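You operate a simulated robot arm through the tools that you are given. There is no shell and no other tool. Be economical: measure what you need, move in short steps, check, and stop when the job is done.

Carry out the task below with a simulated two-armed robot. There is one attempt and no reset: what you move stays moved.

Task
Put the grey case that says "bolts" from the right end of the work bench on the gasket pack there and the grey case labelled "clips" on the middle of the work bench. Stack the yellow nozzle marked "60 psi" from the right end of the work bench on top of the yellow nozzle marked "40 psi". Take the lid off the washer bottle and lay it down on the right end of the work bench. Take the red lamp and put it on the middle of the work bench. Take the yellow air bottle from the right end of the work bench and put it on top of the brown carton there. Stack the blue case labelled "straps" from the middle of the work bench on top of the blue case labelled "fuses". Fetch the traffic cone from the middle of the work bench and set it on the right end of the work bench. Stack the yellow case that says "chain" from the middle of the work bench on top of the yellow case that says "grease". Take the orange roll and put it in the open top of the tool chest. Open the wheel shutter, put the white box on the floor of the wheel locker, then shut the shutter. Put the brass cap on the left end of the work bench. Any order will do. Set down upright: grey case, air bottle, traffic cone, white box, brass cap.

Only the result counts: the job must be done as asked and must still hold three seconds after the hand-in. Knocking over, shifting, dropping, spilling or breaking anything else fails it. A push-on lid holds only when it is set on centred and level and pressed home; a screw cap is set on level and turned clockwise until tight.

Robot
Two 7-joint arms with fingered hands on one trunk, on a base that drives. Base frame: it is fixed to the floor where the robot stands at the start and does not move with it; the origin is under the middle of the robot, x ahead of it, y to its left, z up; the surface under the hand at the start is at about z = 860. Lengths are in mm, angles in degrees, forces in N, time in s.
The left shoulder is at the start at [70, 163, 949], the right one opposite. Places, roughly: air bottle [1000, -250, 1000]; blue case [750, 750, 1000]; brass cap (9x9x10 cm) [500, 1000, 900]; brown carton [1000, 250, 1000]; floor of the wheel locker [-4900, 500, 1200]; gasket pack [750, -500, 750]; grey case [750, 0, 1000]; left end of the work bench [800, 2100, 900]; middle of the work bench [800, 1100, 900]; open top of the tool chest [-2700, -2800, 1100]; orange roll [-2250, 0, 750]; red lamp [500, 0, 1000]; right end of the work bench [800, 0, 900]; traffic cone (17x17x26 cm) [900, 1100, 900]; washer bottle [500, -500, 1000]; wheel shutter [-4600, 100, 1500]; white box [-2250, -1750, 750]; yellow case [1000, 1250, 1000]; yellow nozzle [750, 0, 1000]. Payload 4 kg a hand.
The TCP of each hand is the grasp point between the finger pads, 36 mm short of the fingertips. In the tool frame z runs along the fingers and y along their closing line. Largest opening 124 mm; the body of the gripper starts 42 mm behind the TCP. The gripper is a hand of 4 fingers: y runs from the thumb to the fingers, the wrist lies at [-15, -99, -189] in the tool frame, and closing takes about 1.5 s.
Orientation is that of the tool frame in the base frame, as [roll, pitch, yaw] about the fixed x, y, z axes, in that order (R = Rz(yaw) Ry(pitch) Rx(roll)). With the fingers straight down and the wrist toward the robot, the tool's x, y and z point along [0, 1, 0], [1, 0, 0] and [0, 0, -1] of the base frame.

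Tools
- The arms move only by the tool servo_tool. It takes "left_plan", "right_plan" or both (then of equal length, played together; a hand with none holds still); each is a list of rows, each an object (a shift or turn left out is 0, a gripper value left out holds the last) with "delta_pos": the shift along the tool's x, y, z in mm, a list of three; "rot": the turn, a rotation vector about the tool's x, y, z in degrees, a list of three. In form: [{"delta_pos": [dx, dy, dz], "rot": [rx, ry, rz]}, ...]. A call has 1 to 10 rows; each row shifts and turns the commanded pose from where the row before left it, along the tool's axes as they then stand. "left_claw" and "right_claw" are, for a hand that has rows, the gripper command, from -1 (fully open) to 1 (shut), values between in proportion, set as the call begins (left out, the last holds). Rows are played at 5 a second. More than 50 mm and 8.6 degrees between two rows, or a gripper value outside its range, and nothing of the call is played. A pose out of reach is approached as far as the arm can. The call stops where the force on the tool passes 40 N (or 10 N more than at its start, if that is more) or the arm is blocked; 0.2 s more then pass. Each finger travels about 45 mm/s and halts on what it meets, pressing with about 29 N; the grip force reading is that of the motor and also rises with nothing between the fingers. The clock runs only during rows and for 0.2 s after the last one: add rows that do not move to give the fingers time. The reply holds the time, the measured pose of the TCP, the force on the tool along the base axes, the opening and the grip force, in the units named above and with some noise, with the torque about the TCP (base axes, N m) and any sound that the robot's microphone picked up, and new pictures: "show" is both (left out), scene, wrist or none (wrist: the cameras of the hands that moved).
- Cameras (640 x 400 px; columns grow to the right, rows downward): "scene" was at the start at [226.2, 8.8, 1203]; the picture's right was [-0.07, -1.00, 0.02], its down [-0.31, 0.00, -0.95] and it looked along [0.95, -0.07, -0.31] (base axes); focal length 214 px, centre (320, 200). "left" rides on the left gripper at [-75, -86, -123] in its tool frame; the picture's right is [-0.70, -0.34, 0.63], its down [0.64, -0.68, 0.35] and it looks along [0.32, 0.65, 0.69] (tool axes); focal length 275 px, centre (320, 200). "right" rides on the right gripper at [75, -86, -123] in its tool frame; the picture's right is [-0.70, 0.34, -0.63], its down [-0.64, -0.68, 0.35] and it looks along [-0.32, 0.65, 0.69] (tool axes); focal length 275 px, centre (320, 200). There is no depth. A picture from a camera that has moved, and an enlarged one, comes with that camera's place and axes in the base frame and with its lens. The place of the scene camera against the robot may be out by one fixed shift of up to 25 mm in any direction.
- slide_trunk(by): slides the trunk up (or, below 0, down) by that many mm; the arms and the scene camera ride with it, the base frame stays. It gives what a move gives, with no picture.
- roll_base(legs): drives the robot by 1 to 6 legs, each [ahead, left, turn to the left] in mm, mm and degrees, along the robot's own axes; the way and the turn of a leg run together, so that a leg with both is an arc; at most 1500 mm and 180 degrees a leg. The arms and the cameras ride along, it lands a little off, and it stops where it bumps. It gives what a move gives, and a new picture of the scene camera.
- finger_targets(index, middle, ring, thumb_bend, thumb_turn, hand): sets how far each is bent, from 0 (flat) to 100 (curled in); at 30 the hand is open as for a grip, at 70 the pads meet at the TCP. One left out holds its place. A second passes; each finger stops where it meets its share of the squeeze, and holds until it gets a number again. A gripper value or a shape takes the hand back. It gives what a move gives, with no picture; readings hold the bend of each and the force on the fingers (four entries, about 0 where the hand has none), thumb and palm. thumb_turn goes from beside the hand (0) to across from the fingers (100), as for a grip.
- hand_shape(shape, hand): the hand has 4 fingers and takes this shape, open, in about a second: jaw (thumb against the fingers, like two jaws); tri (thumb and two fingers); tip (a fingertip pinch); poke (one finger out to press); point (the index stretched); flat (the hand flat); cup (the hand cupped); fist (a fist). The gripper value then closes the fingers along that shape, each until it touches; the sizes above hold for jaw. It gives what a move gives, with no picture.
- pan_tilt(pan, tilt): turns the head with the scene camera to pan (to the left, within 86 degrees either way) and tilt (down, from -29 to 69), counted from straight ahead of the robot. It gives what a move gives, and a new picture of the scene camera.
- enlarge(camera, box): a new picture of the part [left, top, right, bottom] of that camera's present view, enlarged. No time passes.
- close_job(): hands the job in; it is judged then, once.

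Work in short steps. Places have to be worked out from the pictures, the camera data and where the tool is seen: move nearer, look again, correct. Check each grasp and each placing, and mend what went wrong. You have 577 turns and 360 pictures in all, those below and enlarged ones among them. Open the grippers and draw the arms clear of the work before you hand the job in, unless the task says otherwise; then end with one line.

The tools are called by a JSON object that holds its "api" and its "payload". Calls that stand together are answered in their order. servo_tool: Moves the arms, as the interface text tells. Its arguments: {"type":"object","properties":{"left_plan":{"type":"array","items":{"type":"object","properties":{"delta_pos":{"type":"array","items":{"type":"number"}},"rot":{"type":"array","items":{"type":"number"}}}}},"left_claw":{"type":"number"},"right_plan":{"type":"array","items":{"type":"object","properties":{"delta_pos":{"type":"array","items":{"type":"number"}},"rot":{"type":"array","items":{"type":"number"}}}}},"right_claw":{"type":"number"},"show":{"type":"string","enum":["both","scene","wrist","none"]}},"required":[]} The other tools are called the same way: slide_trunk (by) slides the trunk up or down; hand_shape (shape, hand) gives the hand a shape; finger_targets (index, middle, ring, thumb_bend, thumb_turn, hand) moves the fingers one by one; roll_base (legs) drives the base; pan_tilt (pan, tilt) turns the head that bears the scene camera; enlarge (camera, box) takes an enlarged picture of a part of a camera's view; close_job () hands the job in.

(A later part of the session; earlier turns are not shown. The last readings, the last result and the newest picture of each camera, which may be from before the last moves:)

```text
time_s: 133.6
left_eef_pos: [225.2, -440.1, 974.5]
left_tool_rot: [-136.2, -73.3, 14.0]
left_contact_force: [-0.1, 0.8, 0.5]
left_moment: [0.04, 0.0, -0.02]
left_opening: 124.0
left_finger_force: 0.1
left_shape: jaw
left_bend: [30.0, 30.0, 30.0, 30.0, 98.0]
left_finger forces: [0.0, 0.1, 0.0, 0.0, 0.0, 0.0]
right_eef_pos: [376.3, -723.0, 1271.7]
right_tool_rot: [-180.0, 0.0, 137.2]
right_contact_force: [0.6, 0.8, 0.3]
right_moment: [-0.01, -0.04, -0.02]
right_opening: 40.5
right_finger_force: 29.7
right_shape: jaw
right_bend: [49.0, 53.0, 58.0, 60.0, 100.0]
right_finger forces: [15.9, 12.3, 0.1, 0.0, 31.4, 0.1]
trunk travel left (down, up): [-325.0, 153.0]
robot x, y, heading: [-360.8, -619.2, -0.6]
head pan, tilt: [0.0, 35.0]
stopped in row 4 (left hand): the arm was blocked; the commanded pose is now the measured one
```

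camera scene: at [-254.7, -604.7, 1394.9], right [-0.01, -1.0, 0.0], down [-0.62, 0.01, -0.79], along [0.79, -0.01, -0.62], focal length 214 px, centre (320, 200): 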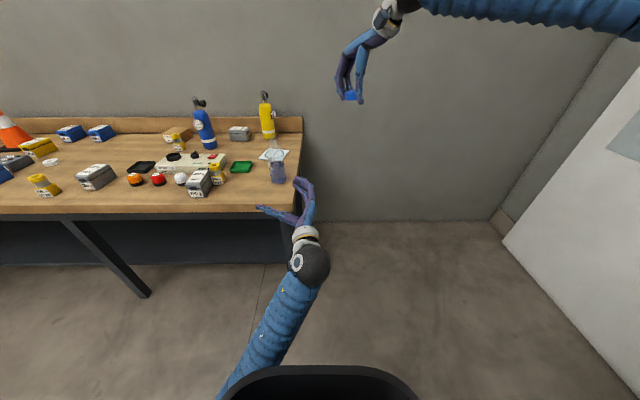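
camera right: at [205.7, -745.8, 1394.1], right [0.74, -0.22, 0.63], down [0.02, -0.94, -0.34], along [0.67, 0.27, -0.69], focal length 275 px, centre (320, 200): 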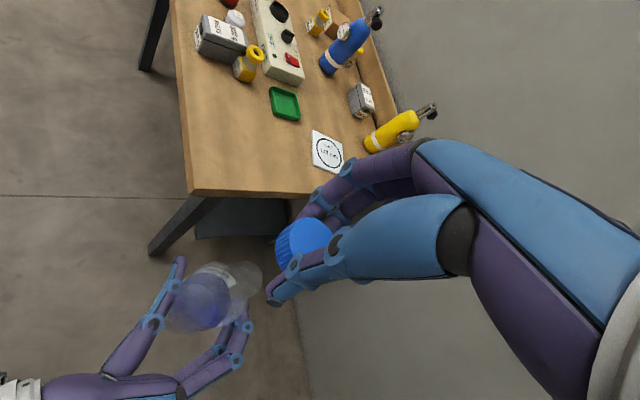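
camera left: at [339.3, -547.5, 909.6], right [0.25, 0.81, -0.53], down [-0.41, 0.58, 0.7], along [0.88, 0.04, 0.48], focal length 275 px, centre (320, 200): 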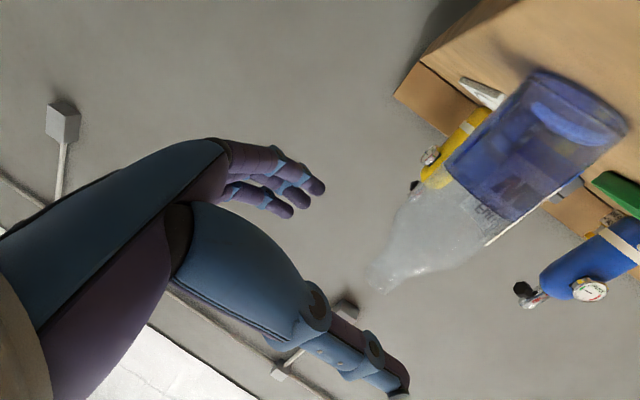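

Progress but jumpy (the arm is folded too close). I back the base away, then extend the left arm while levelling.

{"api": "roll_base", "payload": {"legs": [[-300, 0, 0]]}}

{"api": "servo_tool", "payload": {"left_plan": [{"delta_pos": [0, 20, 20]}, {"delta_pos": [0, 20, 20]}, {"delta_pos": [0, 25, 20]}, {"delta_pos": [30, 25, 20]}, {"delta_pos": [40, 20, 10]}], "show": "scene"}}

```text
time_s: 135.6
left_eef_pos: [-79.6, -435.9, 974.5]
left_tool_rot: [-136.5, -73.3, 14.3]
left_contact_force: [-0.3, 0.4, 0.1]
left_moment: [0.0, 0.01, -0.02]
left_opening: 123.9
left_finger_force: 0.0
left_shape: jaw
left_bend: [30.0, 30.0, 30.0, 30.0, 98.0]
left_finger forces: [0.1, 0.1, 0.0, 0.1, 0.0, 0.0]
right_eef_pos: [73.1, -719.6, 1273.8]
right_tool_rot: [-180.0, 0.2, 137.2]
right_contact_force: [-0.3, 0.3, -0.3]
right_moment: [-0.02, 0.01, 0.0]
right_opening: 40.7
right_finger_force: 28.1
right_shape: jaw
right_bend: [49.0, 53.0, 58.0, 60.0, 100.0]
right_finger forces: [15.9, 12.2, 0.0, 0.1, 31.5, 0.0]
trunk travel left (down, up): [-325.0, 153.0]
robot x, y, heading: [-664.9, -614.5, -0.5]
head pan, tilt: [0.0, 35.0]
camera scene: at [-556.1, -600.9, 1394.9], right [-0.01, -1.0, 0.0], down [-0.62, 0.01, -0.79], along [0.79, -0.01, -0.62], focal length 214 px, centre (320, 200)
```

scene: 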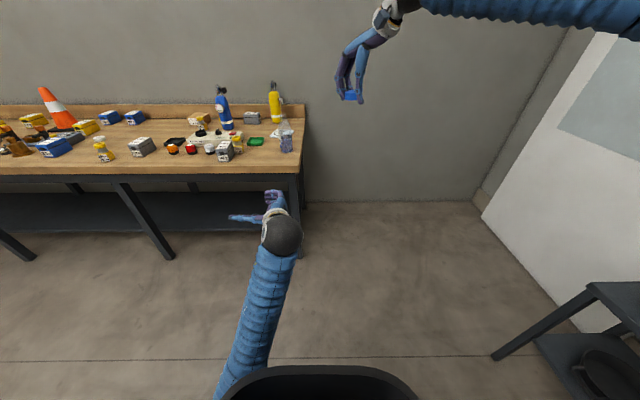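

```text
time_s: 136.8
left_eef_pos: [76.6, -413.5, 1003.1]
left_tool_rot: [-136.7, -73.1, 14.6]
left_contact_force: [-0.1, 0.1, 0.0]
left_moment: [0.01, -0.01, 0.01]
left_opening: 124.0
left_finger_force: 0.0
left_shape: jaw
left_bend: [30.0, 30.0, 30.0, 30.0, 98.0]
left_finger forces: [0.1, 0.0, 0.1, 0.1, 0.0, 0.0]
right_eef_pos: [75.3, -718.6, 1270.9]
right_tool_rot: [-179.9, 0.2, 137.2]
right_contact_force: [0.6, -0.2, 0.1]
right_moment: [0.02, 0.0, -0.01]
right_opening: 40.5
right_finger_force: 28.6
right_shape: jaw
right_bend: [49.0, 53.0, 58.0, 60.0, 100.0]
right_finger forces: [15.9, 12.3, 0.0, 0.1, 31.3, 0.1]
trunk travel left (down, up): [-325.0, 153.0]
robot x, y, heading: [-668.1, -614.2, -0.6]
head pan, tilt: [0.0, 35.0]
camera scene: at [-554.3, -601.1, 1394.7], right [-0.01, -1.0, 0.0], down [-0.62, 0.01, -0.78], along [0.78, -0.01, -0.62], focal length 214 px, centre (320, 200)
```

scene: 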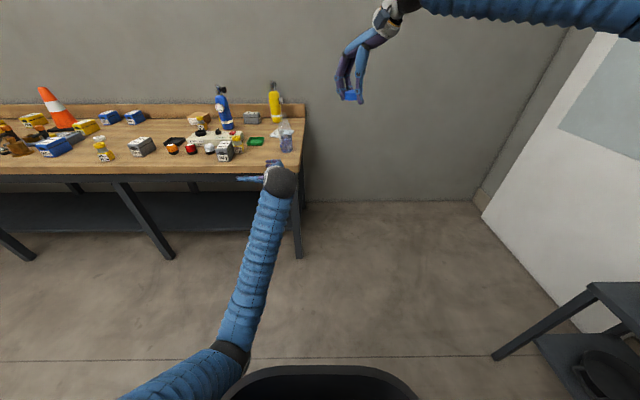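

Now rotate it down about its y axis.

{"api": "servo_tool", "payload": {"left_plan": [{"rot": [0, -8, 0]}, {"rot": [0, -8, 0]}, {"rot": [0, -8, 0]}, {"rot": [0, -8, 0]}, {"rot": [0, -8, 0]}, {"rot": [0, -8, 0]}, {"rot": [0, -8, 0]}, {"rot": [0, -8, 0]}, {"rot": [0, -8, 0]}], "show": "none"}}

```text
time_s: 139.0
left_eef_pos: [88.4, -374.3, 991.2]
left_tool_rot: [-166.8, -16.1, 56.2]
left_contact_force: [0.6, -0.4, -0.5]
left_moment: [-0.01, -0.01, 0.03]
left_opening: 123.8
left_finger_force: 0.0
left_shape: jaw
left_bend: [30.0, 30.0, 30.0, 30.0, 98.0]
left_finger forces: [0.0, 0.0, 0.0, 0.0, 0.1, 0.1]
left hand out of reach, approached as far as the arm can: row 8, 9
right_eef_pos: [75.3, -719.8, 1270.7]
right_tool_rot: [-179.9, 0.0, 137.1]
right_contact_force: [0.7, 1.5, 0.2]
right_moment: [0.02, 0.01, 0.0]
right_opening: 40.7
right_finger_force: 28.7
right_shape: jaw
right_bend: [49.0, 53.0, 58.0, 60.0, 100.0]
right_finger forces: [15.9, 12.3, 0.1, 0.1, 31.5, 0.0]
trunk travel left (down, up): [-325.0, 153.0]
robot x, y, heading: [-663.5, -611.8, -0.6]
head pan, tilt: [0.0, 35.0]
stopped in row 9 (left hand): the arm was blocked; the commanded pose is now the measured one
```

Level the rest: yaw first, then small tilts, then up.

{"api": "servo_tool", "payload": {"left_plan": [{"rot": [-6.6, 0, 0]}, {"rot": [-6.6, 0, 0]}, {"rot": [0, -8, -2]}, {"rot": [0, -8, 0]}, {"rot": [0, 0, -8]}, {"rot": [0, 0, -8]}, {"rot": [0, 0, -8]}, {"rot": [0, 0, -8]}, {"delta_pos": [0, 0, -50]}, {"delta_pos": [0, 0, -50]}], "show": "none"}}

```text
time_s: 141.2
left_eef_pos: [81.8, -385.4, 1088.1]
left_tool_rot: [177.6, -3.2, 90.0]
left_contact_force: [0.7, -0.5, 0.7]
left_moment: [-0.04, 0.0, -0.06]
left_opening: 124.0
left_finger_force: 0.1
left_shape: jaw
left_bend: [30.0, 30.0, 30.0, 30.0, 98.0]
left_finger forces: [0.0, 0.1, 0.0, 0.0, 0.0, 0.0]
left hand out of reach, approached as far as the arm can: row 4
right_eef_pos: [75.0, -719.1, 1272.9]
right_tool_rot: [-179.9, 0.2, 137.1]
right_contact_force: [0.6, -0.2, 0.2]
right_moment: [-0.02, 0.02, 0.01]
right_opening: 40.4
right_finger_force: 28.8
right_shape: jaw
right_bend: [49.0, 53.0, 58.0, 60.0, 100.0]
right_finger forces: [15.9, 12.3, 0.0, 0.0, 31.4, 0.0]
trunk travel left (down, up): [-325.0, 153.0]
robot x, y, heading: [-665.2, -615.5, -0.7]
head pan, tilt: [0.0, 35.0]
```

Nearly level. Tidy both hands, then drive so the right hand is above the free front area near [445,40] to lay the lid.

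{"api": "servo_tool", "payload": {"left_plan": [{"rot": [2.4, -3.2, 0]}, {"delta_pos": [0, 0, -50]}, {"delta_pos": [0, 0, -50]}, {}, {}], "right_plan": [{"rot": [0, 0, 7.4]}, {"rot": [0, 0, 7.4]}, {"rot": [0, 0, 7.4]}, {"rot": [0, 0, 7.4]}, {"rot": [0, 0, 7.4]}], "show": "none"}}

{"api": "roll_base", "payload": {"legs": [[0, 759, 0.7], [370, 0, 0]]}}

```text
time_s: 142.4
left_eef_pos: [114.4, -373.5, 1174.1]
left_tool_rot: [179.7, -0.1, 90.1]
left_contact_force: [-0.1, -0.4, 0.0]
left_moment: [-0.02, 0.01, -0.01]
left_opening: 123.7
left_finger_force: 0.0
left_shape: jaw
left_bend: [30.0, 30.0, 30.0, 30.0, 98.0]
left_finger forces: [0.0, 0.0, 0.0, 0.0, 0.0, 0.0]
left hand out of reach, approached as far as the arm can: row 2, 3
right_eef_pos: [75.3, -719.9, 1271.6]
right_tool_rot: [-179.9, 0.2, 100.1]
right_contact_force: [0.1, -0.1, -1.1]
right_moment: [0.0, 0.0, -0.02]
right_opening: 40.5
right_finger_force: 29.1
right_shape: jaw
right_bend: [49.0, 53.0, 58.0, 60.0, 100.0]
right_finger forces: [15.8, 12.5, 0.0, 0.1, 31.5, 0.1]
trunk travel left (down, up): [-325.0, 153.0]
robot x, y, heading: [-670.3, -619.2, -0.8]
head pan, tilt: [0.0, 35.0]
```

```text
time_s: 148.5
left_eef_pos: [474.3, 429.4, 1175.2]
left_tool_rot: [179.8, -0.2, 92.4]
left_contact_force: [-0.5, -0.4, -0.6]
left_moment: [-0.01, 0.03, 0.01]
left_opening: 124.1
left_finger_force: 0.1
left_shape: jaw
left_bend: [30.0, 30.0, 30.0, 30.0, 98.0]
left_finger forces: [0.0, 0.0, 0.0, 0.0, 0.0, 0.0]
right_eef_pos: [449.0, 82.3, 1270.5]
right_tool_rot: [-180.0, 0.1, 102.6]
right_contact_force: [-1.2, 0.5, 0.2]
right_moment: [-0.01, 0.02, 0.0]
right_opening: 40.7
right_finger_force: 29.0
right_shape: jaw
right_bend: [49.0, 53.0, 58.0, 60.0, 100.0]
right_finger forces: [15.9, 12.4, 0.0, 0.0, 31.4, 0.0]
trunk travel left (down, up): [-325.0, 153.0]
robot x, y, heading: [-294.4, 156.4, 1.4]
head pan, tilt: [0.0, 35.0]
camera scene: at [-183.8, 175.1, 1394.7], right [0.03, -1.0, 0.0], down [-0.62, -0.02, -0.78], along [0.78, 0.02, -0.62], focal length 214 px, centre (320, 200)
```

scene: 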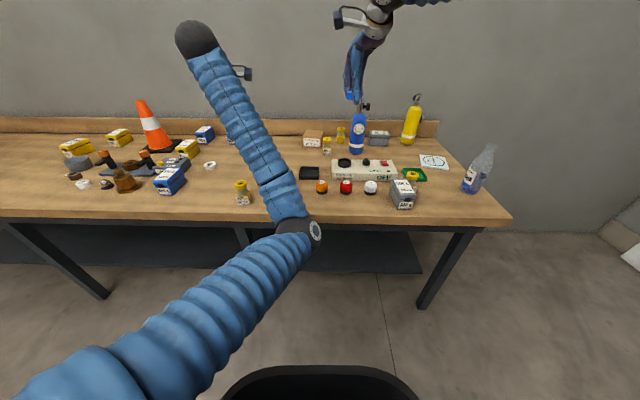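

Shift to [430,40] and lower the lid.

{"api": "servo_tool", "payload": {"right_plan": [{"delta_pos": [-37, -28, 0]}, {"delta_pos": [0, 0, 50]}, {"delta_pos": [0, 0, 50]}, {"delta_pos": [0, 0, 50]}, {"delta_pos": [0, 0, 50]}, {"delta_pos": [0, 0, 50]}, {"delta_pos": [0, 0, 50]}], "show": "both"}}

```text
time_s: 150.1
left_eef_pos: [475.7, 427.7, 1174.0]
left_tool_rot: [179.8, 0.0, 92.4]
left_contact_force: [0.3, 0.1, 0.4]
left_moment: [0.01, 0.0, 0.02]
left_opening: 123.6
left_finger_force: 0.0
left_shape: jaw
left_bend: [30.0, 30.0, 30.0, 30.0, 98.0]
left_finger forces: [0.0, 0.0, 0.0, 0.1, 0.0, 0.2]
right_eef_pos: [430.9, 39.3, 968.6]
right_tool_rot: [180.0, 0.2, 102.5]
right_contact_force: [0.3, -0.2, -0.4]
right_moment: [0.0, 0.01, 0.0]
right_opening: 39.9
right_finger_force: 28.6
right_shape: jaw
right_bend: [49.0, 53.0, 58.0, 60.0, 100.0]
right_finger forces: [16.0, 12.3, 0.0, 0.1, 31.1, 0.1]
trunk travel left (down, up): [-325.0, 153.0]
robot x, y, heading: [-298.3, 156.7, 1.6]
head pan, tilt: [0.0, 35.0]
camera scene: at [-183.1, 174.8, 1394.4], right [0.03, -1.0, 0.0], down [-0.62, -0.02, -0.78], along [0.78, 0.02, -0.62], focal length 214 px, centre (320, 200)
camera right: at [331.3, 93.2, 1091.4], right [0.48, -0.61, 0.63], down [-0.53, -0.78, -0.34], along [0.7, -0.17, -0.69], focal length 275 px, centre (320, 200)
```

scene: 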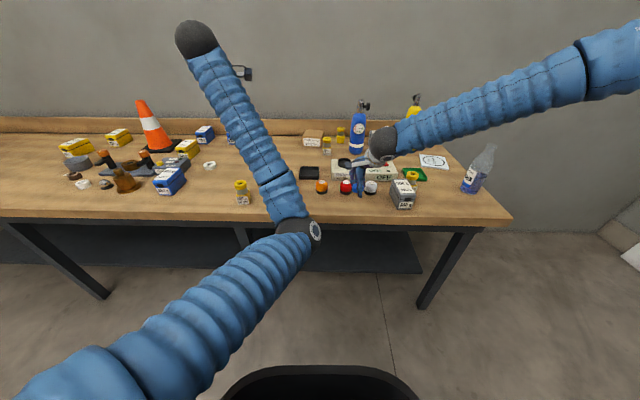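
right: 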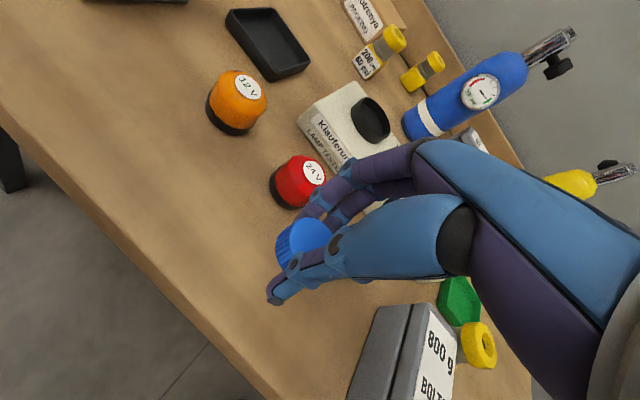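

Clear of the lamps. Lower to contact.

{"api": "servo_tool", "payload": {"right_plan": [{"delta_pos": [0, 0, 40]}, {"delta_pos": [0, 0, 18]}, {"delta_pos": [0, 0, 8]}, {"delta_pos": [0, 0, 3]}], "show": "none"}}

```text
time_s: 151.1
left_eef_pos: [473.1, 428.3, 1175.9]
left_tool_rot: [179.7, -0.1, 92.5]
left_contact_force: [0.3, -0.3, 0.4]
left_moment: [-0.03, 0.03, -0.01]
left_opening: 123.8
left_finger_force: 0.2
left_shape: jaw
left_bend: [30.0, 30.0, 30.0, 30.0, 98.0]
left_finger forces: [0.1, 0.1, 0.0, 0.0, 0.0, 0.1]
right_eef_pos: [430.0, 38.8, 902.3]
right_tool_rot: [179.9, 0.2, 102.4]
right_contact_force: [-0.1, 0.2, 0.0]
right_moment: [0.0, 0.02, -0.02]
right_opening: 39.8
right_finger_force: 29.2
right_shape: jaw
right_bend: [49.0, 53.0, 58.0, 60.0, 100.0]
right_finger forces: [16.1, 12.3, 0.1, 0.0, 31.0, 0.0]
trunk travel left (down, up): [-325.0, 153.0]
robot x, y, heading: [-292.7, 154.1, 1.5]
head pan, tilt: [0.0, 35.0]
```

{"api": "servo_tool", "payload": {"right_plan": [{"delta_pos": [0, 0, 3]}, {"delta_pos": [0, 0, 3]}, {"delta_pos": [0, 0, 3]}], "show": "wrist"}}

```text
time_s: 151.9
left_eef_pos: [472.5, 429.6, 1177.0]
left_tool_rot: [179.6, -0.1, 92.4]
left_contact_force: [-1.2, -0.3, 0.3]
left_moment: [0.02, -0.01, 0.05]
left_opening: 124.2
left_finger_force: 0.1
left_shape: jaw
left_bend: [30.0, 30.0, 30.0, 30.0, 98.0]
left_finger forces: [0.0, 0.0, 0.1, 0.0, 0.0, 0.1]
right_eef_pos: [430.3, 38.7, 898.3]
right_tool_rot: [179.6, 0.2, 102.6]
right_contact_force: [3.5, -1.2, 31.6]
right_moment: [-0.09, 0.18, -0.04]
right_opening: 39.6
right_finger_force: 28.9
right_shape: jaw
right_bend: [49.0, 52.0, 58.0, 61.0, 100.0]
right_finger forces: [16.2, 23.8, 0.0, 0.1, 58.3, 0.1]
trunk travel left (down, up): [-325.0, 153.0]
robot x, y, heading: [-296.7, 156.5, 1.8]
head pan, tilt: [0.0, 35.0]
camera right: at [328.4, 93.6, 1020.3], right [0.48, -0.61, 0.64], down [-0.52, -0.78, -0.35], along [0.71, -0.17, -0.69], focal length 275 px, centre (320, 200)
```

right: 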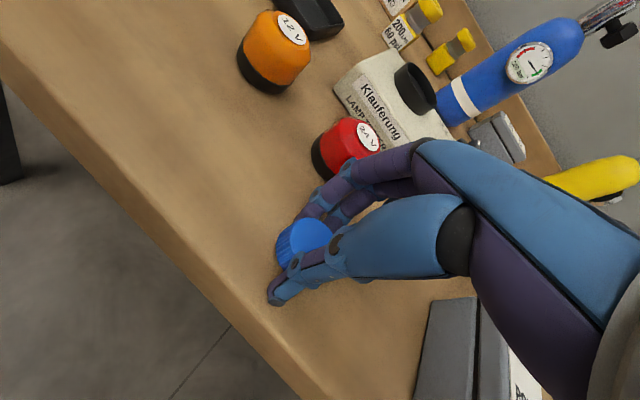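

Contact. Ease 2 mm, open partway and rise.

{"api": "servo_tool", "payload": {"right_plan": [{"delta_pos": [0, 0, -2]}, {}], "show": "none"}}

{"api": "servo_tool", "payload": {"right_plan": [{}, {}, {}, {}, {}, {"delta_pos": [0, 0, -40]}, {"delta_pos": [0, 0, -50]}, {"delta_pos": [0, 0, -50]}], "right_claw": -0.4, "show": "wrist"}}

```text
time_s: 152.5
left_eef_pos: [472.0, 429.3, 1175.9]
left_tool_rot: [179.5, -0.1, 92.4]
left_contact_force: [0.1, 0.8, 0.1]
left_moment: [0.03, -0.01, 0.01]
left_opening: 123.8
left_finger_force: 0.0
left_shape: jaw
left_bend: [30.0, 30.0, 30.0, 30.0, 98.0]
left_finger forces: [0.0, 0.0, 0.0, 0.1, 0.1, 0.0]
right_eef_pos: [429.3, 39.7, 898.9]
right_tool_rot: [179.8, 0.3, 102.5]
right_contact_force: [4.7, 1.5, 33.8]
right_moment: [-0.04, 0.05, 0.0]
right_opening: 39.5
right_finger_force: 29.6
right_shape: jaw
right_bend: [49.0, 52.0, 58.0, 61.0, 100.0]
right_finger forces: [17.9, 24.2, 0.1, 0.0, 57.5, 0.1]
trunk travel left (down, up): [-325.0, 153.0]
robot x, y, heading: [-295.6, 157.1, 1.4]
head pan, tilt: [0.0, 35.0]
```

```text
time_s: 153.5
left_eef_pos: [475.3, 429.3, 1172.9]
left_tool_rot: [179.8, -0.1, 92.5]
left_contact_force: [-0.1, -0.6, 0.3]
left_moment: [0.06, 0.02, -0.02]
left_opening: 123.8
left_finger_force: 0.1
left_shape: jaw
left_bend: [30.0, 30.0, 30.0, 30.0, 98.0]
left_finger forces: [0.1, 0.0, 0.0, 0.0, 0.1, 0.0]
right_eef_pos: [431.7, 39.0, 897.1]
right_tool_rot: [179.8, 0.2, 102.6]
right_contact_force: [-0.8, 1.1, 5.3]
right_moment: [0.09, -0.21, 0.04]
right_opening: 85.8
right_finger_force: 0.1
right_shape: jaw
right_bend: [35.0, 38.0, 37.0, 50.0, 99.0]
right_finger forces: [3.5, 1.7, 0.0, 0.0, 0.0, 0.1]
trunk travel left (down, up): [-325.0, 153.0]
robot x, y, heading: [-296.9, 157.8, 1.4]
head pan, tilt: [0.0, 35.0]
stopped in row 4 (right hand): the force on the tool passed its limit at 45 N (the readings are from after the stop); the commanded pose is now the measured one
camera right: at [330.6, 93.2, 1018.9], right [0.48, -0.61, 0.64], down [-0.52, -0.78, -0.35], along [0.71, -0.17, -0.69], focal length 275 px, centre (320, 200)
```

right: 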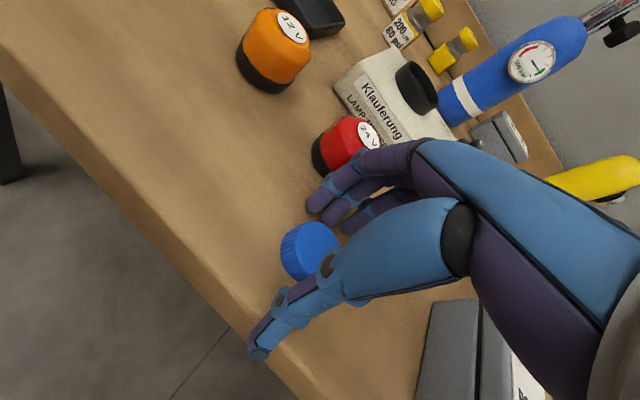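

Lid lies flat. Rise, and move over the red lamp (≈[532,75]) with the same hand.

{"api": "servo_tool", "payload": {"right_plan": [{"delta_pos": [0, 0, -40]}, {"delta_pos": [0, 0, -50]}, {"delta_pos": [0, 0, -40]}, {"delta_pos": [5, 35, 0]}, {"delta_pos": [5, 35, 0]}, {"delta_pos": [4, 35, 0]}], "show": "wrist"}}

```text
time_s: 154.9
left_eef_pos: [475.2, 429.0, 1173.1]
left_tool_rot: [179.8, -0.1, 92.4]
left_contact_force: [0.6, -0.4, -0.6]
left_moment: [-0.01, 0.0, 0.0]
left_opening: 123.7
left_finger_force: 0.0
left_shape: jaw
left_bend: [30.0, 30.0, 30.0, 30.0, 98.0]
left_finger forces: [0.0, 0.0, 0.0, 0.1, 0.0, 0.0]
right_eef_pos: [530.3, 76.5, 1027.3]
right_tool_rot: [179.9, 0.0, 102.5]
right_contact_force: [0.4, -0.5, 0.1]
right_moment: [0.03, 0.0, -0.04]
right_opening: 86.9
right_finger_force: 0.0
right_shape: jaw
right_bend: [34.0, 38.0, 37.0, 50.0, 99.0]
right_finger forces: [0.0, 0.1, 0.1, 0.1, 0.0, 0.0]
trunk travel left (down, up): [-325.0, 153.0]
robot x, y, heading: [-293.5, 160.2, 1.5]
head pan, tilt: [0.0, 35.0]
camera right: at [430.4, 130.3, 1149.1], right [0.48, -0.61, 0.64], down [-0.53, -0.78, -0.35], along [0.7, -0.17, -0.69], focal length 275 px, centre (320, 200)
```

right: 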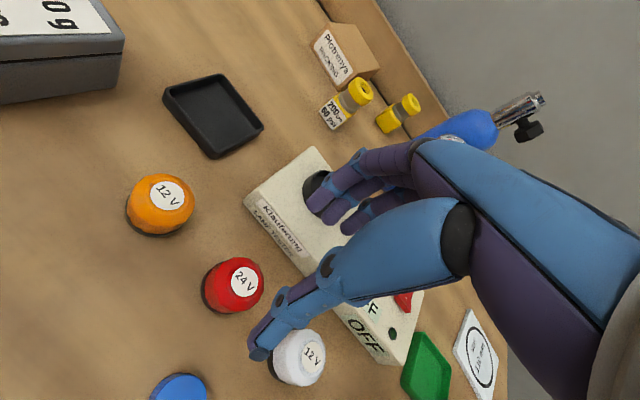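

Centred exactly. Descend to z≈899 and close.

{"api": "servo_tool", "payload": {"right_plan": [{"delta_pos": [0, 0, 50]}, {"delta_pos": [0, 0, 50]}, {"delta_pos": [0, 0, 27]}], "show": "wrist"}}

{"api": "servo_tool", "payload": {"right_plan": [{}, {}, {}, {}, {}, {}, {}], "right_claw": 1, "show": "none"}}

```text
time_s: 155.7
left_eef_pos: [473.9, 430.1, 1176.5]
left_tool_rot: [179.8, -0.1, 92.4]
left_contact_force: [0.7, -0.8, -0.8]
left_moment: [0.03, 0.04, 0.03]
left_opening: 123.8
left_finger_force: 0.1
left_shape: jaw
left_bend: [30.0, 30.0, 30.0, 30.0, 98.0]
left_finger forces: [0.0, 0.0, 0.0, 0.0, 0.0, 0.1]
right_eef_pos: [517.0, 55.4, 911.9]
right_tool_rot: [179.8, 0.1, 102.5]
right_contact_force: [0.8, 1.3, 5.8]
right_moment: [-0.03, 0.25, -0.03]
right_opening: 86.5
right_finger_force: 0.0
right_shape: jaw
right_bend: [34.0, 38.0, 37.0, 50.0, 99.0]
right_finger forces: [0.0, 0.1, 0.0, 0.0, 5.6, 0.0]
right hand out of reach, approached as far as the arm can: row 2, 3
trunk travel left (down, up): [-325.0, 153.0]
robot x, y, heading: [-293.2, 156.9, 1.5]
head pan, tilt: [0.0, 35.0]
camera right: at [415.5, 109.0, 1033.8], right [0.48, -0.61, 0.64], down [-0.52, -0.78, -0.35], along [0.71, -0.17, -0.69], focal length 275 px, centre (320, 200)
```

right: 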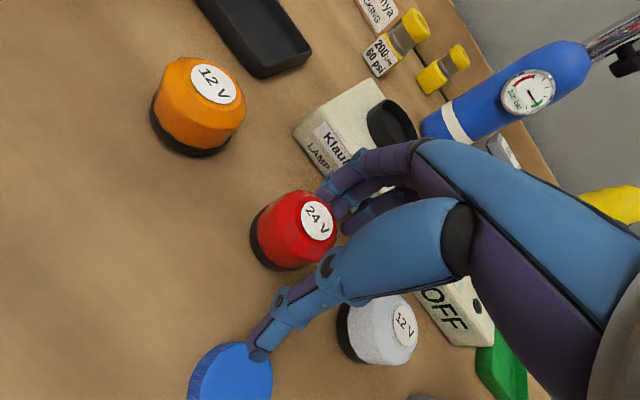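

```text
time_s: 157.3
left_eef_pos: [473.4, 430.4, 1176.8]
left_tool_rot: [179.6, -0.1, 92.6]
left_contact_force: [0.2, -0.4, 1.1]
left_moment: [-0.01, 0.0, 0.0]
left_opening: 123.9
left_finger_force: 0.0
left_shape: jaw
left_bend: [30.0, 30.0, 30.0, 30.0, 98.0]
left_finger forces: [0.0, 0.1, 0.1, 0.0, 0.0, 0.0]
right_eef_pos: [515.8, 55.6, 912.5]
right_tool_rot: [179.7, 0.2, 102.5]
right_contact_force: [-0.3, 0.8, 16.5]
right_moment: [0.16, -0.19, -0.01]
right_opening: 56.7
right_finger_force: 28.8
right_shape: jaw
right_bend: [51.0, 65.0, 64.0, 53.0, 99.0]
right_finger forces: [18.0, 7.4, 0.0, 0.0, 27.2, 0.1]
trunk travel left (down, up): [-325.0, 153.0]
robot x, y, heading: [-294.1, 155.7, 1.8]
head pan, tilt: [0.0, 35.0]
```

The arm was at its reach limit here and the grip is off-centre. Release, rise, and drive 120 mm closer.

{"api": "servo_tool", "payload": {"right_plan": [{}, {}, {}, {}, {"delta_pos": [0, 0, -40]}, {"delta_pos": [0, 0, -45]}], "right_claw": -0.4, "show": "wrist"}}

```text
time_s: 158.7
left_eef_pos: [472.8, 430.1, 1175.8]
left_tool_rot: [179.7, -0.1, 92.3]
left_contact_force: [0.5, -0.7, 0.3]
left_moment: [0.0, -0.07, 0.01]
left_opening: 123.8
left_finger_force: 0.1
left_shape: jaw
left_bend: [30.0, 30.0, 30.0, 30.0, 98.0]
left_finger forces: [0.0, 0.0, 0.0, 0.0, 0.0, 0.0]
right_eef_pos: [514.7, 58.2, 997.1]
right_tool_rot: [179.8, 0.2, 102.6]
right_contact_force: [0.1, 0.7, -0.5]
right_moment: [-0.03, -0.04, 0.03]
right_opening: 86.5
right_finger_force: 0.0
right_shape: jaw
right_bend: [35.0, 38.0, 37.0, 50.0, 99.0]
right_finger forces: [0.1, 0.0, 0.0, 0.0, 0.0, 0.1]
trunk travel left (down, up): [-325.0, 153.0]
robot x, y, heading: [-298.4, 156.5, 1.5]
head pan, tilt: [0.0, 35.0]
camera right: at [415.0, 110.8, 1119.2], right [0.48, -0.6, 0.64], down [-0.52, -0.78, -0.35], along [0.71, -0.17, -0.69], focal length 275 px, centre (320, 200)
```

right: 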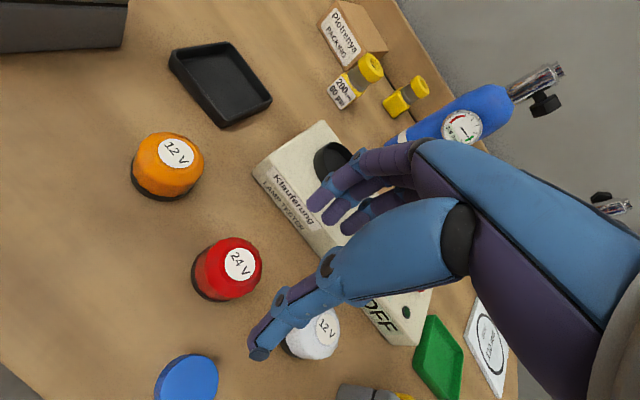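

Lamp and lid undisturbed. Drive forward 130 and bring the hand back over the lamp.

{"api": "roll_base", "payload": {"legs": [[130, 15, -1.5]]}}

{"api": "servo_tool", "payload": {"right_plan": [{"delta_pos": [0, -40, 0]}, {"delta_pos": [0, -40, 0]}, {"delta_pos": [0, -33, 0]}], "show": "wrist"}}

```text
time_s: 160.0
left_eef_pos: [611.9, 428.1, 1174.8]
left_tool_rot: [179.7, -0.1, 91.0]
left_contact_force: [-0.2, 1.0, 0.3]
left_moment: [-0.01, -0.01, -0.01]
left_opening: 123.8
left_finger_force: 0.1
left_shape: jaw
left_bend: [30.0, 30.0, 30.0, 30.0, 98.0]
left_finger forces: [0.1, 0.0, 0.0, 0.0, 0.0, 0.0]
right_eef_pos: [644.5, 53.6, 994.8]
right_tool_rot: [179.9, 0.1, 101.0]
right_contact_force: [-0.3, 0.1, -0.4]
right_moment: [0.03, 0.04, -0.01]
right_opening: 86.8
right_finger_force: 0.0
right_shape: jaw
right_bend: [35.0, 38.0, 37.0, 50.0, 99.0]
right_finger forces: [0.1, 0.1, 0.0, 0.0, 0.0, 0.1]
trunk travel left (down, up): [-325.0, 153.0]
robot x, y, heading: [-165.8, 176.4, 0.1]
head pan, tilt: [0.0, 35.0]
camera scene: at [-52.2, 189.9, 1394.6], right [0.0, -1.0, 0.0], down [-0.62, 0.0, -0.78], along [0.78, 0.0, -0.62], focal length 214 px, centre (320, 200)
```

scene: 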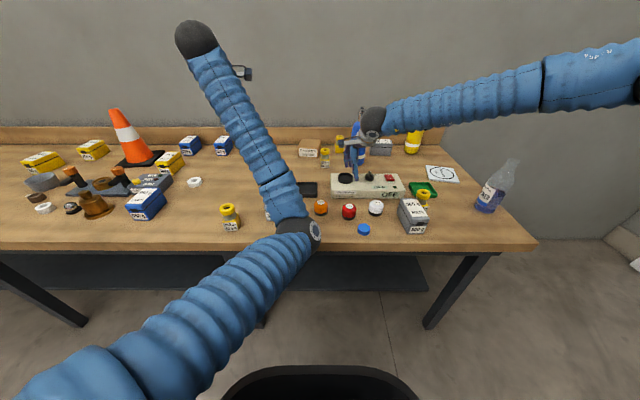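

```text
time_s: 160.8
left_eef_pos: [609.6, 427.0, 1177.1]
left_tool_rot: [179.6, -0.1, 91.0]
left_contact_force: [-0.5, 0.2, 0.7]
left_moment: [0.02, 0.0, 0.0]
left_opening: 123.7
left_finger_force: 0.1
left_shape: jaw
left_bend: [30.0, 30.0, 30.0, 30.0, 98.0]
left_finger forces: [0.1, 0.0, 0.1, 0.0, 0.0, 0.0]
right_eef_pos: [531.9, 33.5, 998.0]
right_tool_rot: [179.7, 0.1, 101.1]
right_contact_force: [-0.3, 0.2, 0.9]
right_moment: [0.0, -0.02, 0.0]
right_opening: 86.9
right_finger_force: 0.1
right_shape: jaw
right_bend: [35.0, 38.0, 37.0, 50.0, 99.0]
right_finger forces: [0.1, 0.0, 0.0, 0.0, 0.0, 0.0]
trunk travel left (down, up): [-325.0, 153.0]
robot x, y, heading: [-163.9, 171.1, 0.0]
head pan, tilt: [0.0, 35.0]
camera right: at [432.3, 88.5, 1119.5], right [0.46, -0.62, 0.64], down [-0.54, -0.76, -0.35], along [0.7, -0.19, -0.69], focal length 275 px, centre (320, 200)
```

right: 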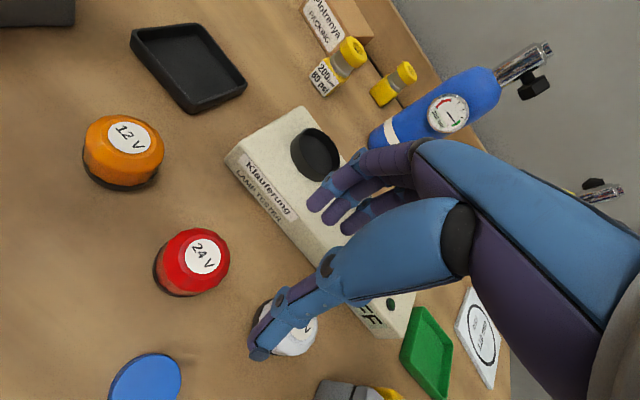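

The lamp got nudged to ≈[511,71]. Re-centre over it.

{"api": "servo_tool", "payload": {"right_plan": [{"delta_pos": [41, -13, 0]}, {"delta_pos": [0, 0, 30]}], "show": "wrist"}}

```text
time_s: 161.4
left_eef_pos: [611.9, 424.2, 1174.8]
left_tool_rot: [179.8, -0.1, 90.9]
left_contact_force: [0.5, -0.3, 1.0]
left_moment: [0.02, 0.03, -0.01]
left_opening: 124.1
left_finger_force: 0.0
left_shape: jaw
left_bend: [30.0, 30.0, 30.0, 30.0, 98.0]
left_finger forces: [0.1, 0.0, 0.1, 0.1, 0.0, 0.0]
right_eef_pos: [512.2, 68.3, 963.2]
right_tool_rot: [179.9, 0.1, 101.0]
right_contact_force: [0.1, -0.4, 0.3]
right_moment: [0.0, 0.03, 0.0]
right_opening: 86.5
right_finger_force: 0.0
right_shape: jaw
right_bend: [35.0, 38.0, 37.0, 50.0, 99.0]
right_finger forces: [0.0, 0.1, 0.0, 0.0, 0.0, 0.0]
trunk travel left (down, up): [-325.0, 153.0]
robot x, y, heading: [-164.6, 173.9, 0.3]
head pan, tilt: [0.0, 35.0]
camera right: at [413.3, 124.1, 1085.6], right [0.46, -0.62, 0.64], down [-0.55, -0.76, -0.35], along [0.7, -0.19, -0.69], focal length 275 px, centre (320, 200)
```

right: 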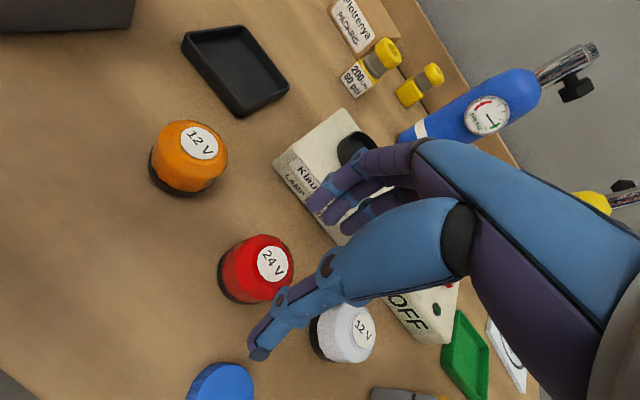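

Small fix (+9 mm), then descend and close.

{"api": "servo_tool", "payload": {"right_plan": [{"delta_pos": [9, -1, 0]}, {"delta_pos": [0, 0, 35]}, {"delta_pos": [0, 0, 28]}], "show": "wrist"}}

{"api": "servo_tool", "payload": {"right_plan": [{}, {}, {}, {}, {}, {}, {}], "right_claw": 1, "show": "none"}}

```text
time_s: 162.2
left_eef_pos: [611.0, 426.1, 1175.4]
left_tool_rot: [179.7, -0.1, 90.9]
left_contact_force: [0.4, 0.5, -0.6]
left_moment: [0.01, 0.02, 0.0]
left_opening: 123.8
left_finger_force: 0.1
left_shape: jaw
left_bend: [30.0, 30.0, 30.0, 30.0, 98.0]
left_finger forces: [0.0, 0.0, 0.0, 0.0, 0.1, 0.1]
right_eef_pos: [509.7, 77.5, 900.6]
right_tool_rot: [179.8, 0.1, 100.9]
right_contact_force: [-0.2, 0.2, 0.1]
right_moment: [-0.04, 0.0, 0.02]
right_opening: 86.7
right_finger_force: 0.1
right_shape: jaw
right_bend: [35.0, 38.0, 37.0, 50.0, 99.0]
right_finger forces: [0.0, 0.1, 0.0, 0.0, 0.0, 0.1]
trunk travel left (down, up): [-325.0, 153.0]
robot x, y, heading: [-165.8, 172.1, 0.1]
head pan, tilt: [0.0, 35.0]
camera right: at [410.2, 133.3, 1021.6], right [0.46, -0.62, 0.64], down [-0.54, -0.76, -0.35], along [0.7, -0.19, -0.69], focal length 275 px, centre (320, 200)
```

right: 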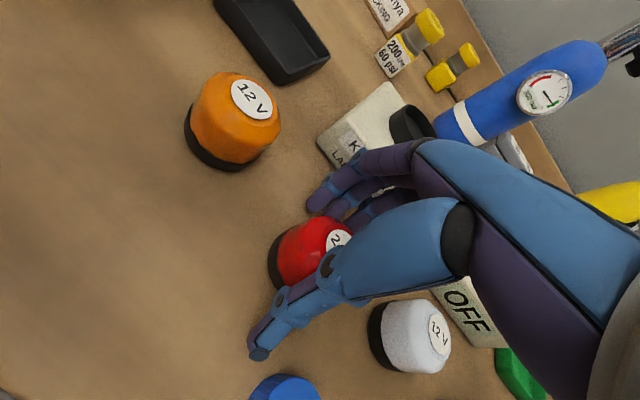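

```text
time_s: 163.8
left_eef_pos: [611.0, 426.5, 1176.0]
left_tool_rot: [179.7, -0.1, 90.9]
left_contact_force: [0.3, 0.1, -0.5]
left_moment: [0.0, -0.04, -0.01]
left_opening: 124.0
left_finger_force: 0.0
left_shape: jaw
left_bend: [30.0, 30.0, 30.0, 30.0, 98.0]
left_finger forces: [0.1, 0.0, 0.1, 0.1, 0.1, 0.0]
right_eef_pos: [509.1, 78.6, 900.5]
right_tool_rot: [179.8, 0.2, 101.1]
right_contact_force: [0.8, 1.6, 8.8]
right_moment: [0.09, -0.32, 0.08]
right_opening: 53.7
right_finger_force: 28.9
right_shape: jaw
right_bend: [44.0, 46.0, 49.0, 58.0, 100.0]
right_finger forces: [17.2, 11.2, 3.8, 0.0, 33.7, 0.1]
trunk travel left (down, up): [-325.0, 153.0]
robot x, y, heading: [-166.1, 172.1, -0.0]
head pan, tilt: [0.0, 35.0]
```

Firm grip. Lift and look at the middle of the bench for free spots.

{"api": "servo_tool", "payload": {"right_plan": [{"delta_pos": [0, 0, -40]}, {"delta_pos": [0, 0, -50]}, {"delta_pos": [0, 0, -50]}, {"delta_pos": [0, 0, -50]}, {"delta_pos": [0, 0, -50]}], "show": "wrist"}}

{"api": "roll_base", "payload": {"legs": [[-150, 0, 0], [0, 850, 0]]}}

```text
time_s: 165.0
left_eef_pos: [609.9, 426.4, 1176.6]
left_tool_rot: [179.8, -0.1, 90.9]
left_contact_force: [-0.5, 0.0, -0.2]
left_moment: [0.0, -0.01, -0.02]
left_opening: 124.0
left_finger_force: 0.1
left_shape: jaw
left_bend: [30.0, 30.0, 30.0, 30.0, 98.0]
left_finger forces: [0.0, 0.0, 0.0, 0.0, 0.0, 0.0]
right_eef_pos: [507.4, 80.3, 1144.2]
right_tool_rot: [179.8, 0.2, 101.1]
right_contact_force: [0.2, -0.1, -1.1]
right_moment: [-0.01, -0.01, 0.01]
right_opening: 52.7
right_finger_force: 29.1
right_shape: jaw
right_bend: [45.0, 46.0, 49.0, 58.0, 100.0]
right_finger forces: [16.9, 11.0, 4.0, 0.0, 32.5, 0.0]
trunk travel left (down, up): [-325.0, 153.0]
robot x, y, heading: [-163.7, 173.0, 0.0]
head pan, tilt: [0.0, 35.0]
camera right: at [407.6, 136.2, 1265.8], right [0.46, -0.62, 0.64], down [-0.54, -0.76, -0.35], along [0.7, -0.19, -0.69], focal length 275 px, centre (320, 200)
```

right: 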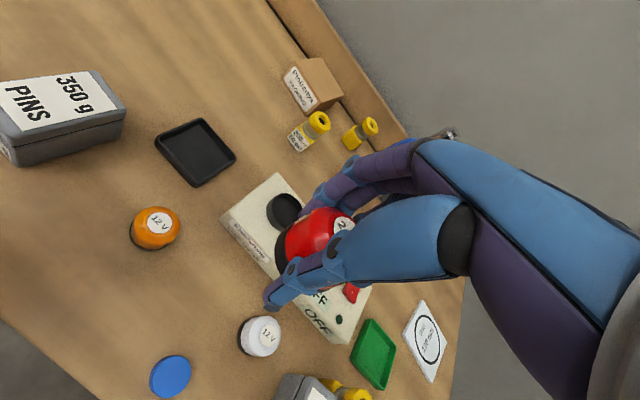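

```text
time_s: 170.4
left_eef_pos: [457.4, 1280.3, 1175.6]
left_tool_rot: [179.7, -0.1, 91.2]
left_contact_force: [-0.1, -0.1, -0.1]
left_moment: [-0.03, 0.0, -0.01]
left_opening: 123.9
left_finger_force: 0.0
left_shape: jaw
left_bend: [30.0, 30.0, 30.0, 30.0, 98.0]
left_finger forces: [0.1, 0.1, 0.0, 0.1, 0.0, 0.0]
right_eef_pos: [356.7, 934.8, 1143.1]
right_tool_rot: [179.7, 0.3, 101.3]
right_contact_force: [-0.2, 0.2, -1.1]
right_moment: [0.0, 0.01, 0.0]
right_opening: 52.5
right_finger_force: 29.1
right_shape: jaw
right_bend: [45.0, 46.0, 49.0, 58.0, 100.0]
right_finger forces: [17.0, 11.0, 4.1, 0.1, 32.5, 0.0]
trunk travel left (down, up): [-325.0, 153.0]
robot x, y, heading: [-317.8, 1024.3, 0.4]
head pan, tilt: [0.0, 35.0]
camera scene: at [-206.6, 1040.7, 1394.7], right [0.01, -1.0, 0.0], down [-0.62, -0.01, -0.78], along [0.78, 0.01, -0.62], focal length 214 px, centre (320, 200)
```

scene: 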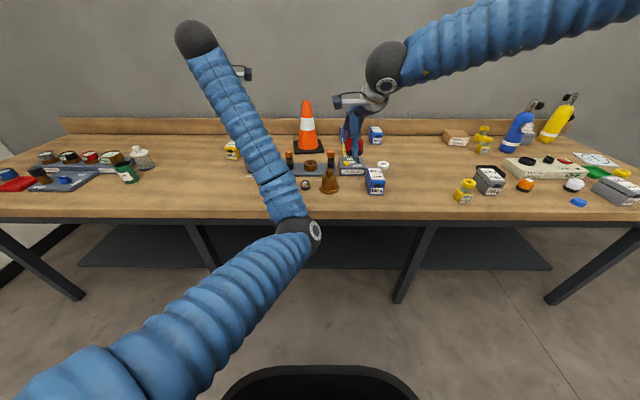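

Zoom on the middle section.

{"api": "enlarge", "payload": {"camera": "scene", "box": [200, 80, 420, 220]}}

{"api": "enlarge", "payload": {"camera": "right", "box": [0, 0, 640, 400]}}

{"api": "enlarge", "payload": {"camera": "left", "box": [0, 0, 640, 400]}}

```text
2.86 times, centred on (310, 150) of scene
camera zoom: at [-206.6, 1040.7, 1394.7], right [0.01, -1.0, 0.0], down [-0.62, -0.01, -0.78], along [0.78, 0.01, -0.62], focal length 613 px, centre (349, 343)
```

zoom: 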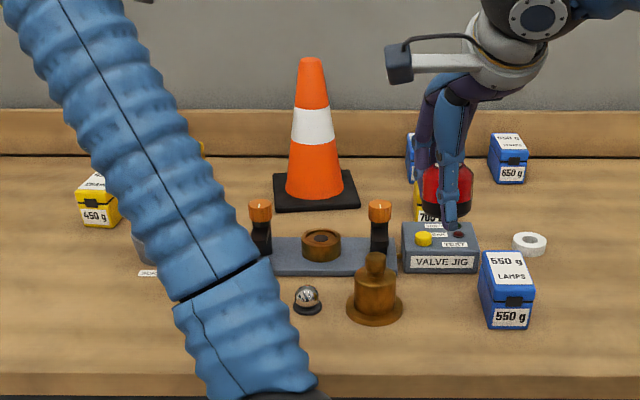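

```text
1.00 times, centred on (320, 200) of right (not enlarged: the box is as wide or as high as the picture)
camera zoom: at [256.1, 989.4, 1265.1], right [0.47, -0.61, 0.64], down [-0.54, -0.77, -0.35], along [0.7, -0.18, -0.69], focal length 275 px, centre (320, 200)
```

zoom: 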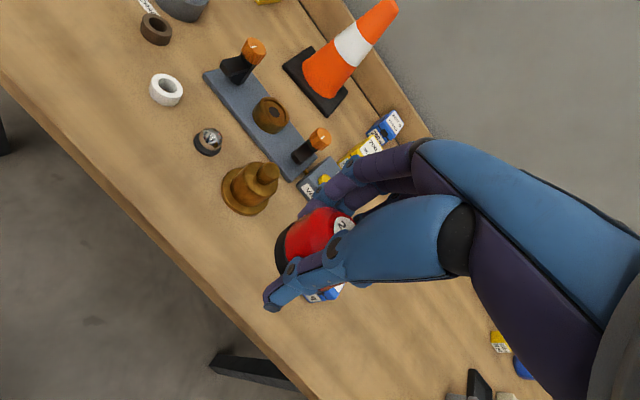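

```text
1.00 times, centred on (320, 200) of left (not enlarged: the box is as wide or as high as the picture)
camera zoom: at [373.9, 1203.6, 1298.3], right [-0.32, -0.7, -0.64], down [-0.69, 0.63, -0.35], along [0.65, 0.33, -0.69], focal length 275 px, centre (320, 200)
```

zoom: 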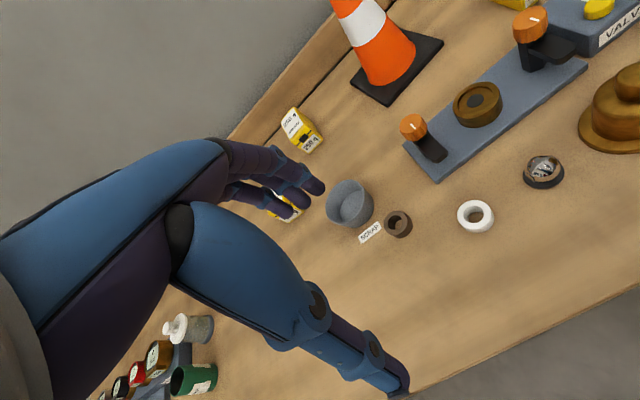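

Free spot for the lamp near [640,740] (right of the LAMPS case). Drive so the right hand gets there.

{"api": "roll_base", "payload": {"legs": [[230, -195, 0]]}}

{"api": "servo_tool", "payload": {"right_plan": [{"delta_pos": [0, 0, 40]}, {"delta_pos": [0, 0, 40]}], "show": "wrist"}}

```text
time_s: 172.5
left_eef_pos: [689.4, 1080.1, 1175.5]
left_tool_rot: [179.9, -0.1, 91.1]
left_contact_force: [0.4, -1.0, 0.3]
left_moment: [0.01, 0.02, -0.01]
left_opening: 124.0
left_finger_force: 0.0
left_shape: jaw
left_bend: [30.0, 30.0, 30.0, 30.0, 98.0]
left_finger forces: [0.0, 0.0, 0.0, 0.0, 0.0, 0.0]
right_eef_pos: [586.8, 733.9, 1143.2]
right_tool_rot: [179.9, 0.1, 101.2]
right_contact_force: [0.1, 0.5, -0.8]
right_moment: [0.03, 0.01, 0.04]
right_opening: 52.9
right_finger_force: 29.0
right_shape: jaw
right_bend: [45.0, 46.0, 49.0, 58.0, 100.0]
right_finger forces: [16.9, 11.1, 4.0, 0.1, 32.4, 0.0]
trunk travel left (down, up): [-325.0, 153.0]
robot x, y, heading: [-84.5, 820.7, 0.2]
head pan, tilt: [0.0, 35.0]
camera scene: at [24.6, 841.9, 1394.6], right [0.01, -1.0, 0.0], down [-0.62, 0.0, -0.78], along [0.78, 0.0, -0.62], focal length 214 px, centre (320, 200)
```

scene: 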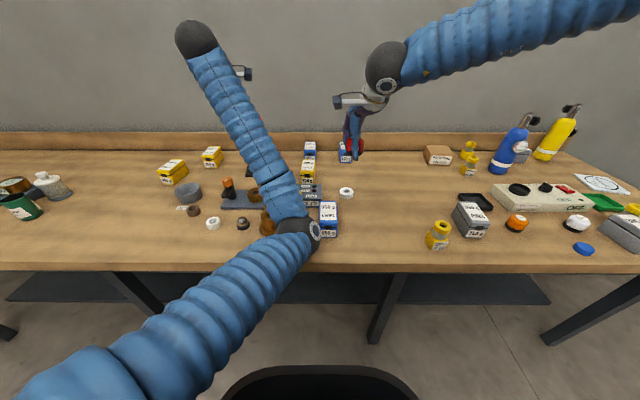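

```text
time_s: 173.1
left_eef_pos: [688.3, 1081.0, 1175.3]
left_tool_rot: [179.7, -0.1, 90.9]
left_contact_force: [0.1, -0.9, 0.5]
left_moment: [0.01, 0.02, -0.01]
left_opening: 123.6
left_finger_force: 0.0
left_shape: jaw
left_bend: [30.0, 30.0, 30.0, 30.0, 98.0]
left_finger forces: [0.0, 0.1, 0.1, 0.0, 0.0, 0.0]
right_eef_pos: [586.1, 735.0, 1062.3]
right_tool_rot: [179.8, 0.1, 101.1]
right_contact_force: [-0.6, -0.9, -1.2]
right_moment: [0.03, 0.03, -0.02]
right_opening: 52.5
right_finger_force: 28.6
right_shape: jaw
right_bend: [45.0, 46.0, 49.0, 58.0, 100.0]
right_finger forces: [17.0, 11.1, 4.0, 0.0, 32.4, 0.0]
trunk travel left (down, up): [-325.0, 153.0]
robot x, y, heading: [-86.9, 824.7, 0.2]
head pan, tilt: [0.0, 35.0]
camera right: at [486.8, 791.1, 1184.5], right [0.46, -0.62, 0.64], down [-0.54, -0.76, -0.35], along [0.7, -0.19, -0.69], focal length 275 px, centre (320, 200)
```

right: 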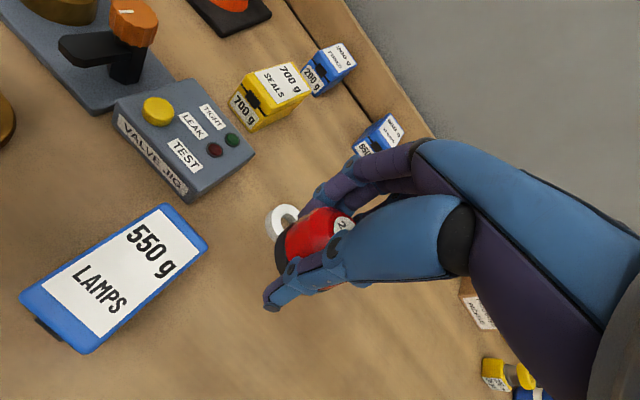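

Move to [635,712] and lower the lamp to the bench.

{"api": "servo_tool", "payload": {"right_plan": [{"delta_pos": [-30, 20, 0]}, {"delta_pos": [0, 24, 20]}, {"delta_pos": [0, 0, 50]}, {"delta_pos": [0, 0, 50]}, {"delta_pos": [0, 0, 30]}, {"delta_pos": [0, 0, 6]}], "show": "none"}}

```text
time_s: 174.5
left_eef_pos: [689.1, 1081.3, 1175.7]
left_tool_rot: [179.7, 0.0, 91.1]
left_contact_force: [-0.1, 0.2, -0.3]
left_moment: [0.02, 0.02, -0.02]
left_opening: 123.6
left_finger_force: 0.1
left_shape: jaw
left_bend: [30.0, 30.0, 30.0, 30.0, 98.0]
left_finger forces: [0.1, 0.0, 0.0, 0.0, 0.0, 0.1]
right_eef_pos: [636.7, 713.4, 905.0]
right_tool_rot: [179.8, 0.0, 101.2]
right_contact_force: [0.2, 0.0, -0.5]
right_moment: [-0.01, 0.0, -0.03]
right_opening: 52.8
right_finger_force: 29.0
right_shape: jaw
right_bend: [45.0, 46.0, 49.0, 58.0, 100.0]
right_finger forces: [17.1, 11.0, 4.1, 0.0, 32.3, 0.1]
trunk travel left (down, up): [-325.0, 153.0]
robot x, y, heading: [-89.7, 827.2, 0.5]
head pan, tilt: [0.0, 35.0]
```

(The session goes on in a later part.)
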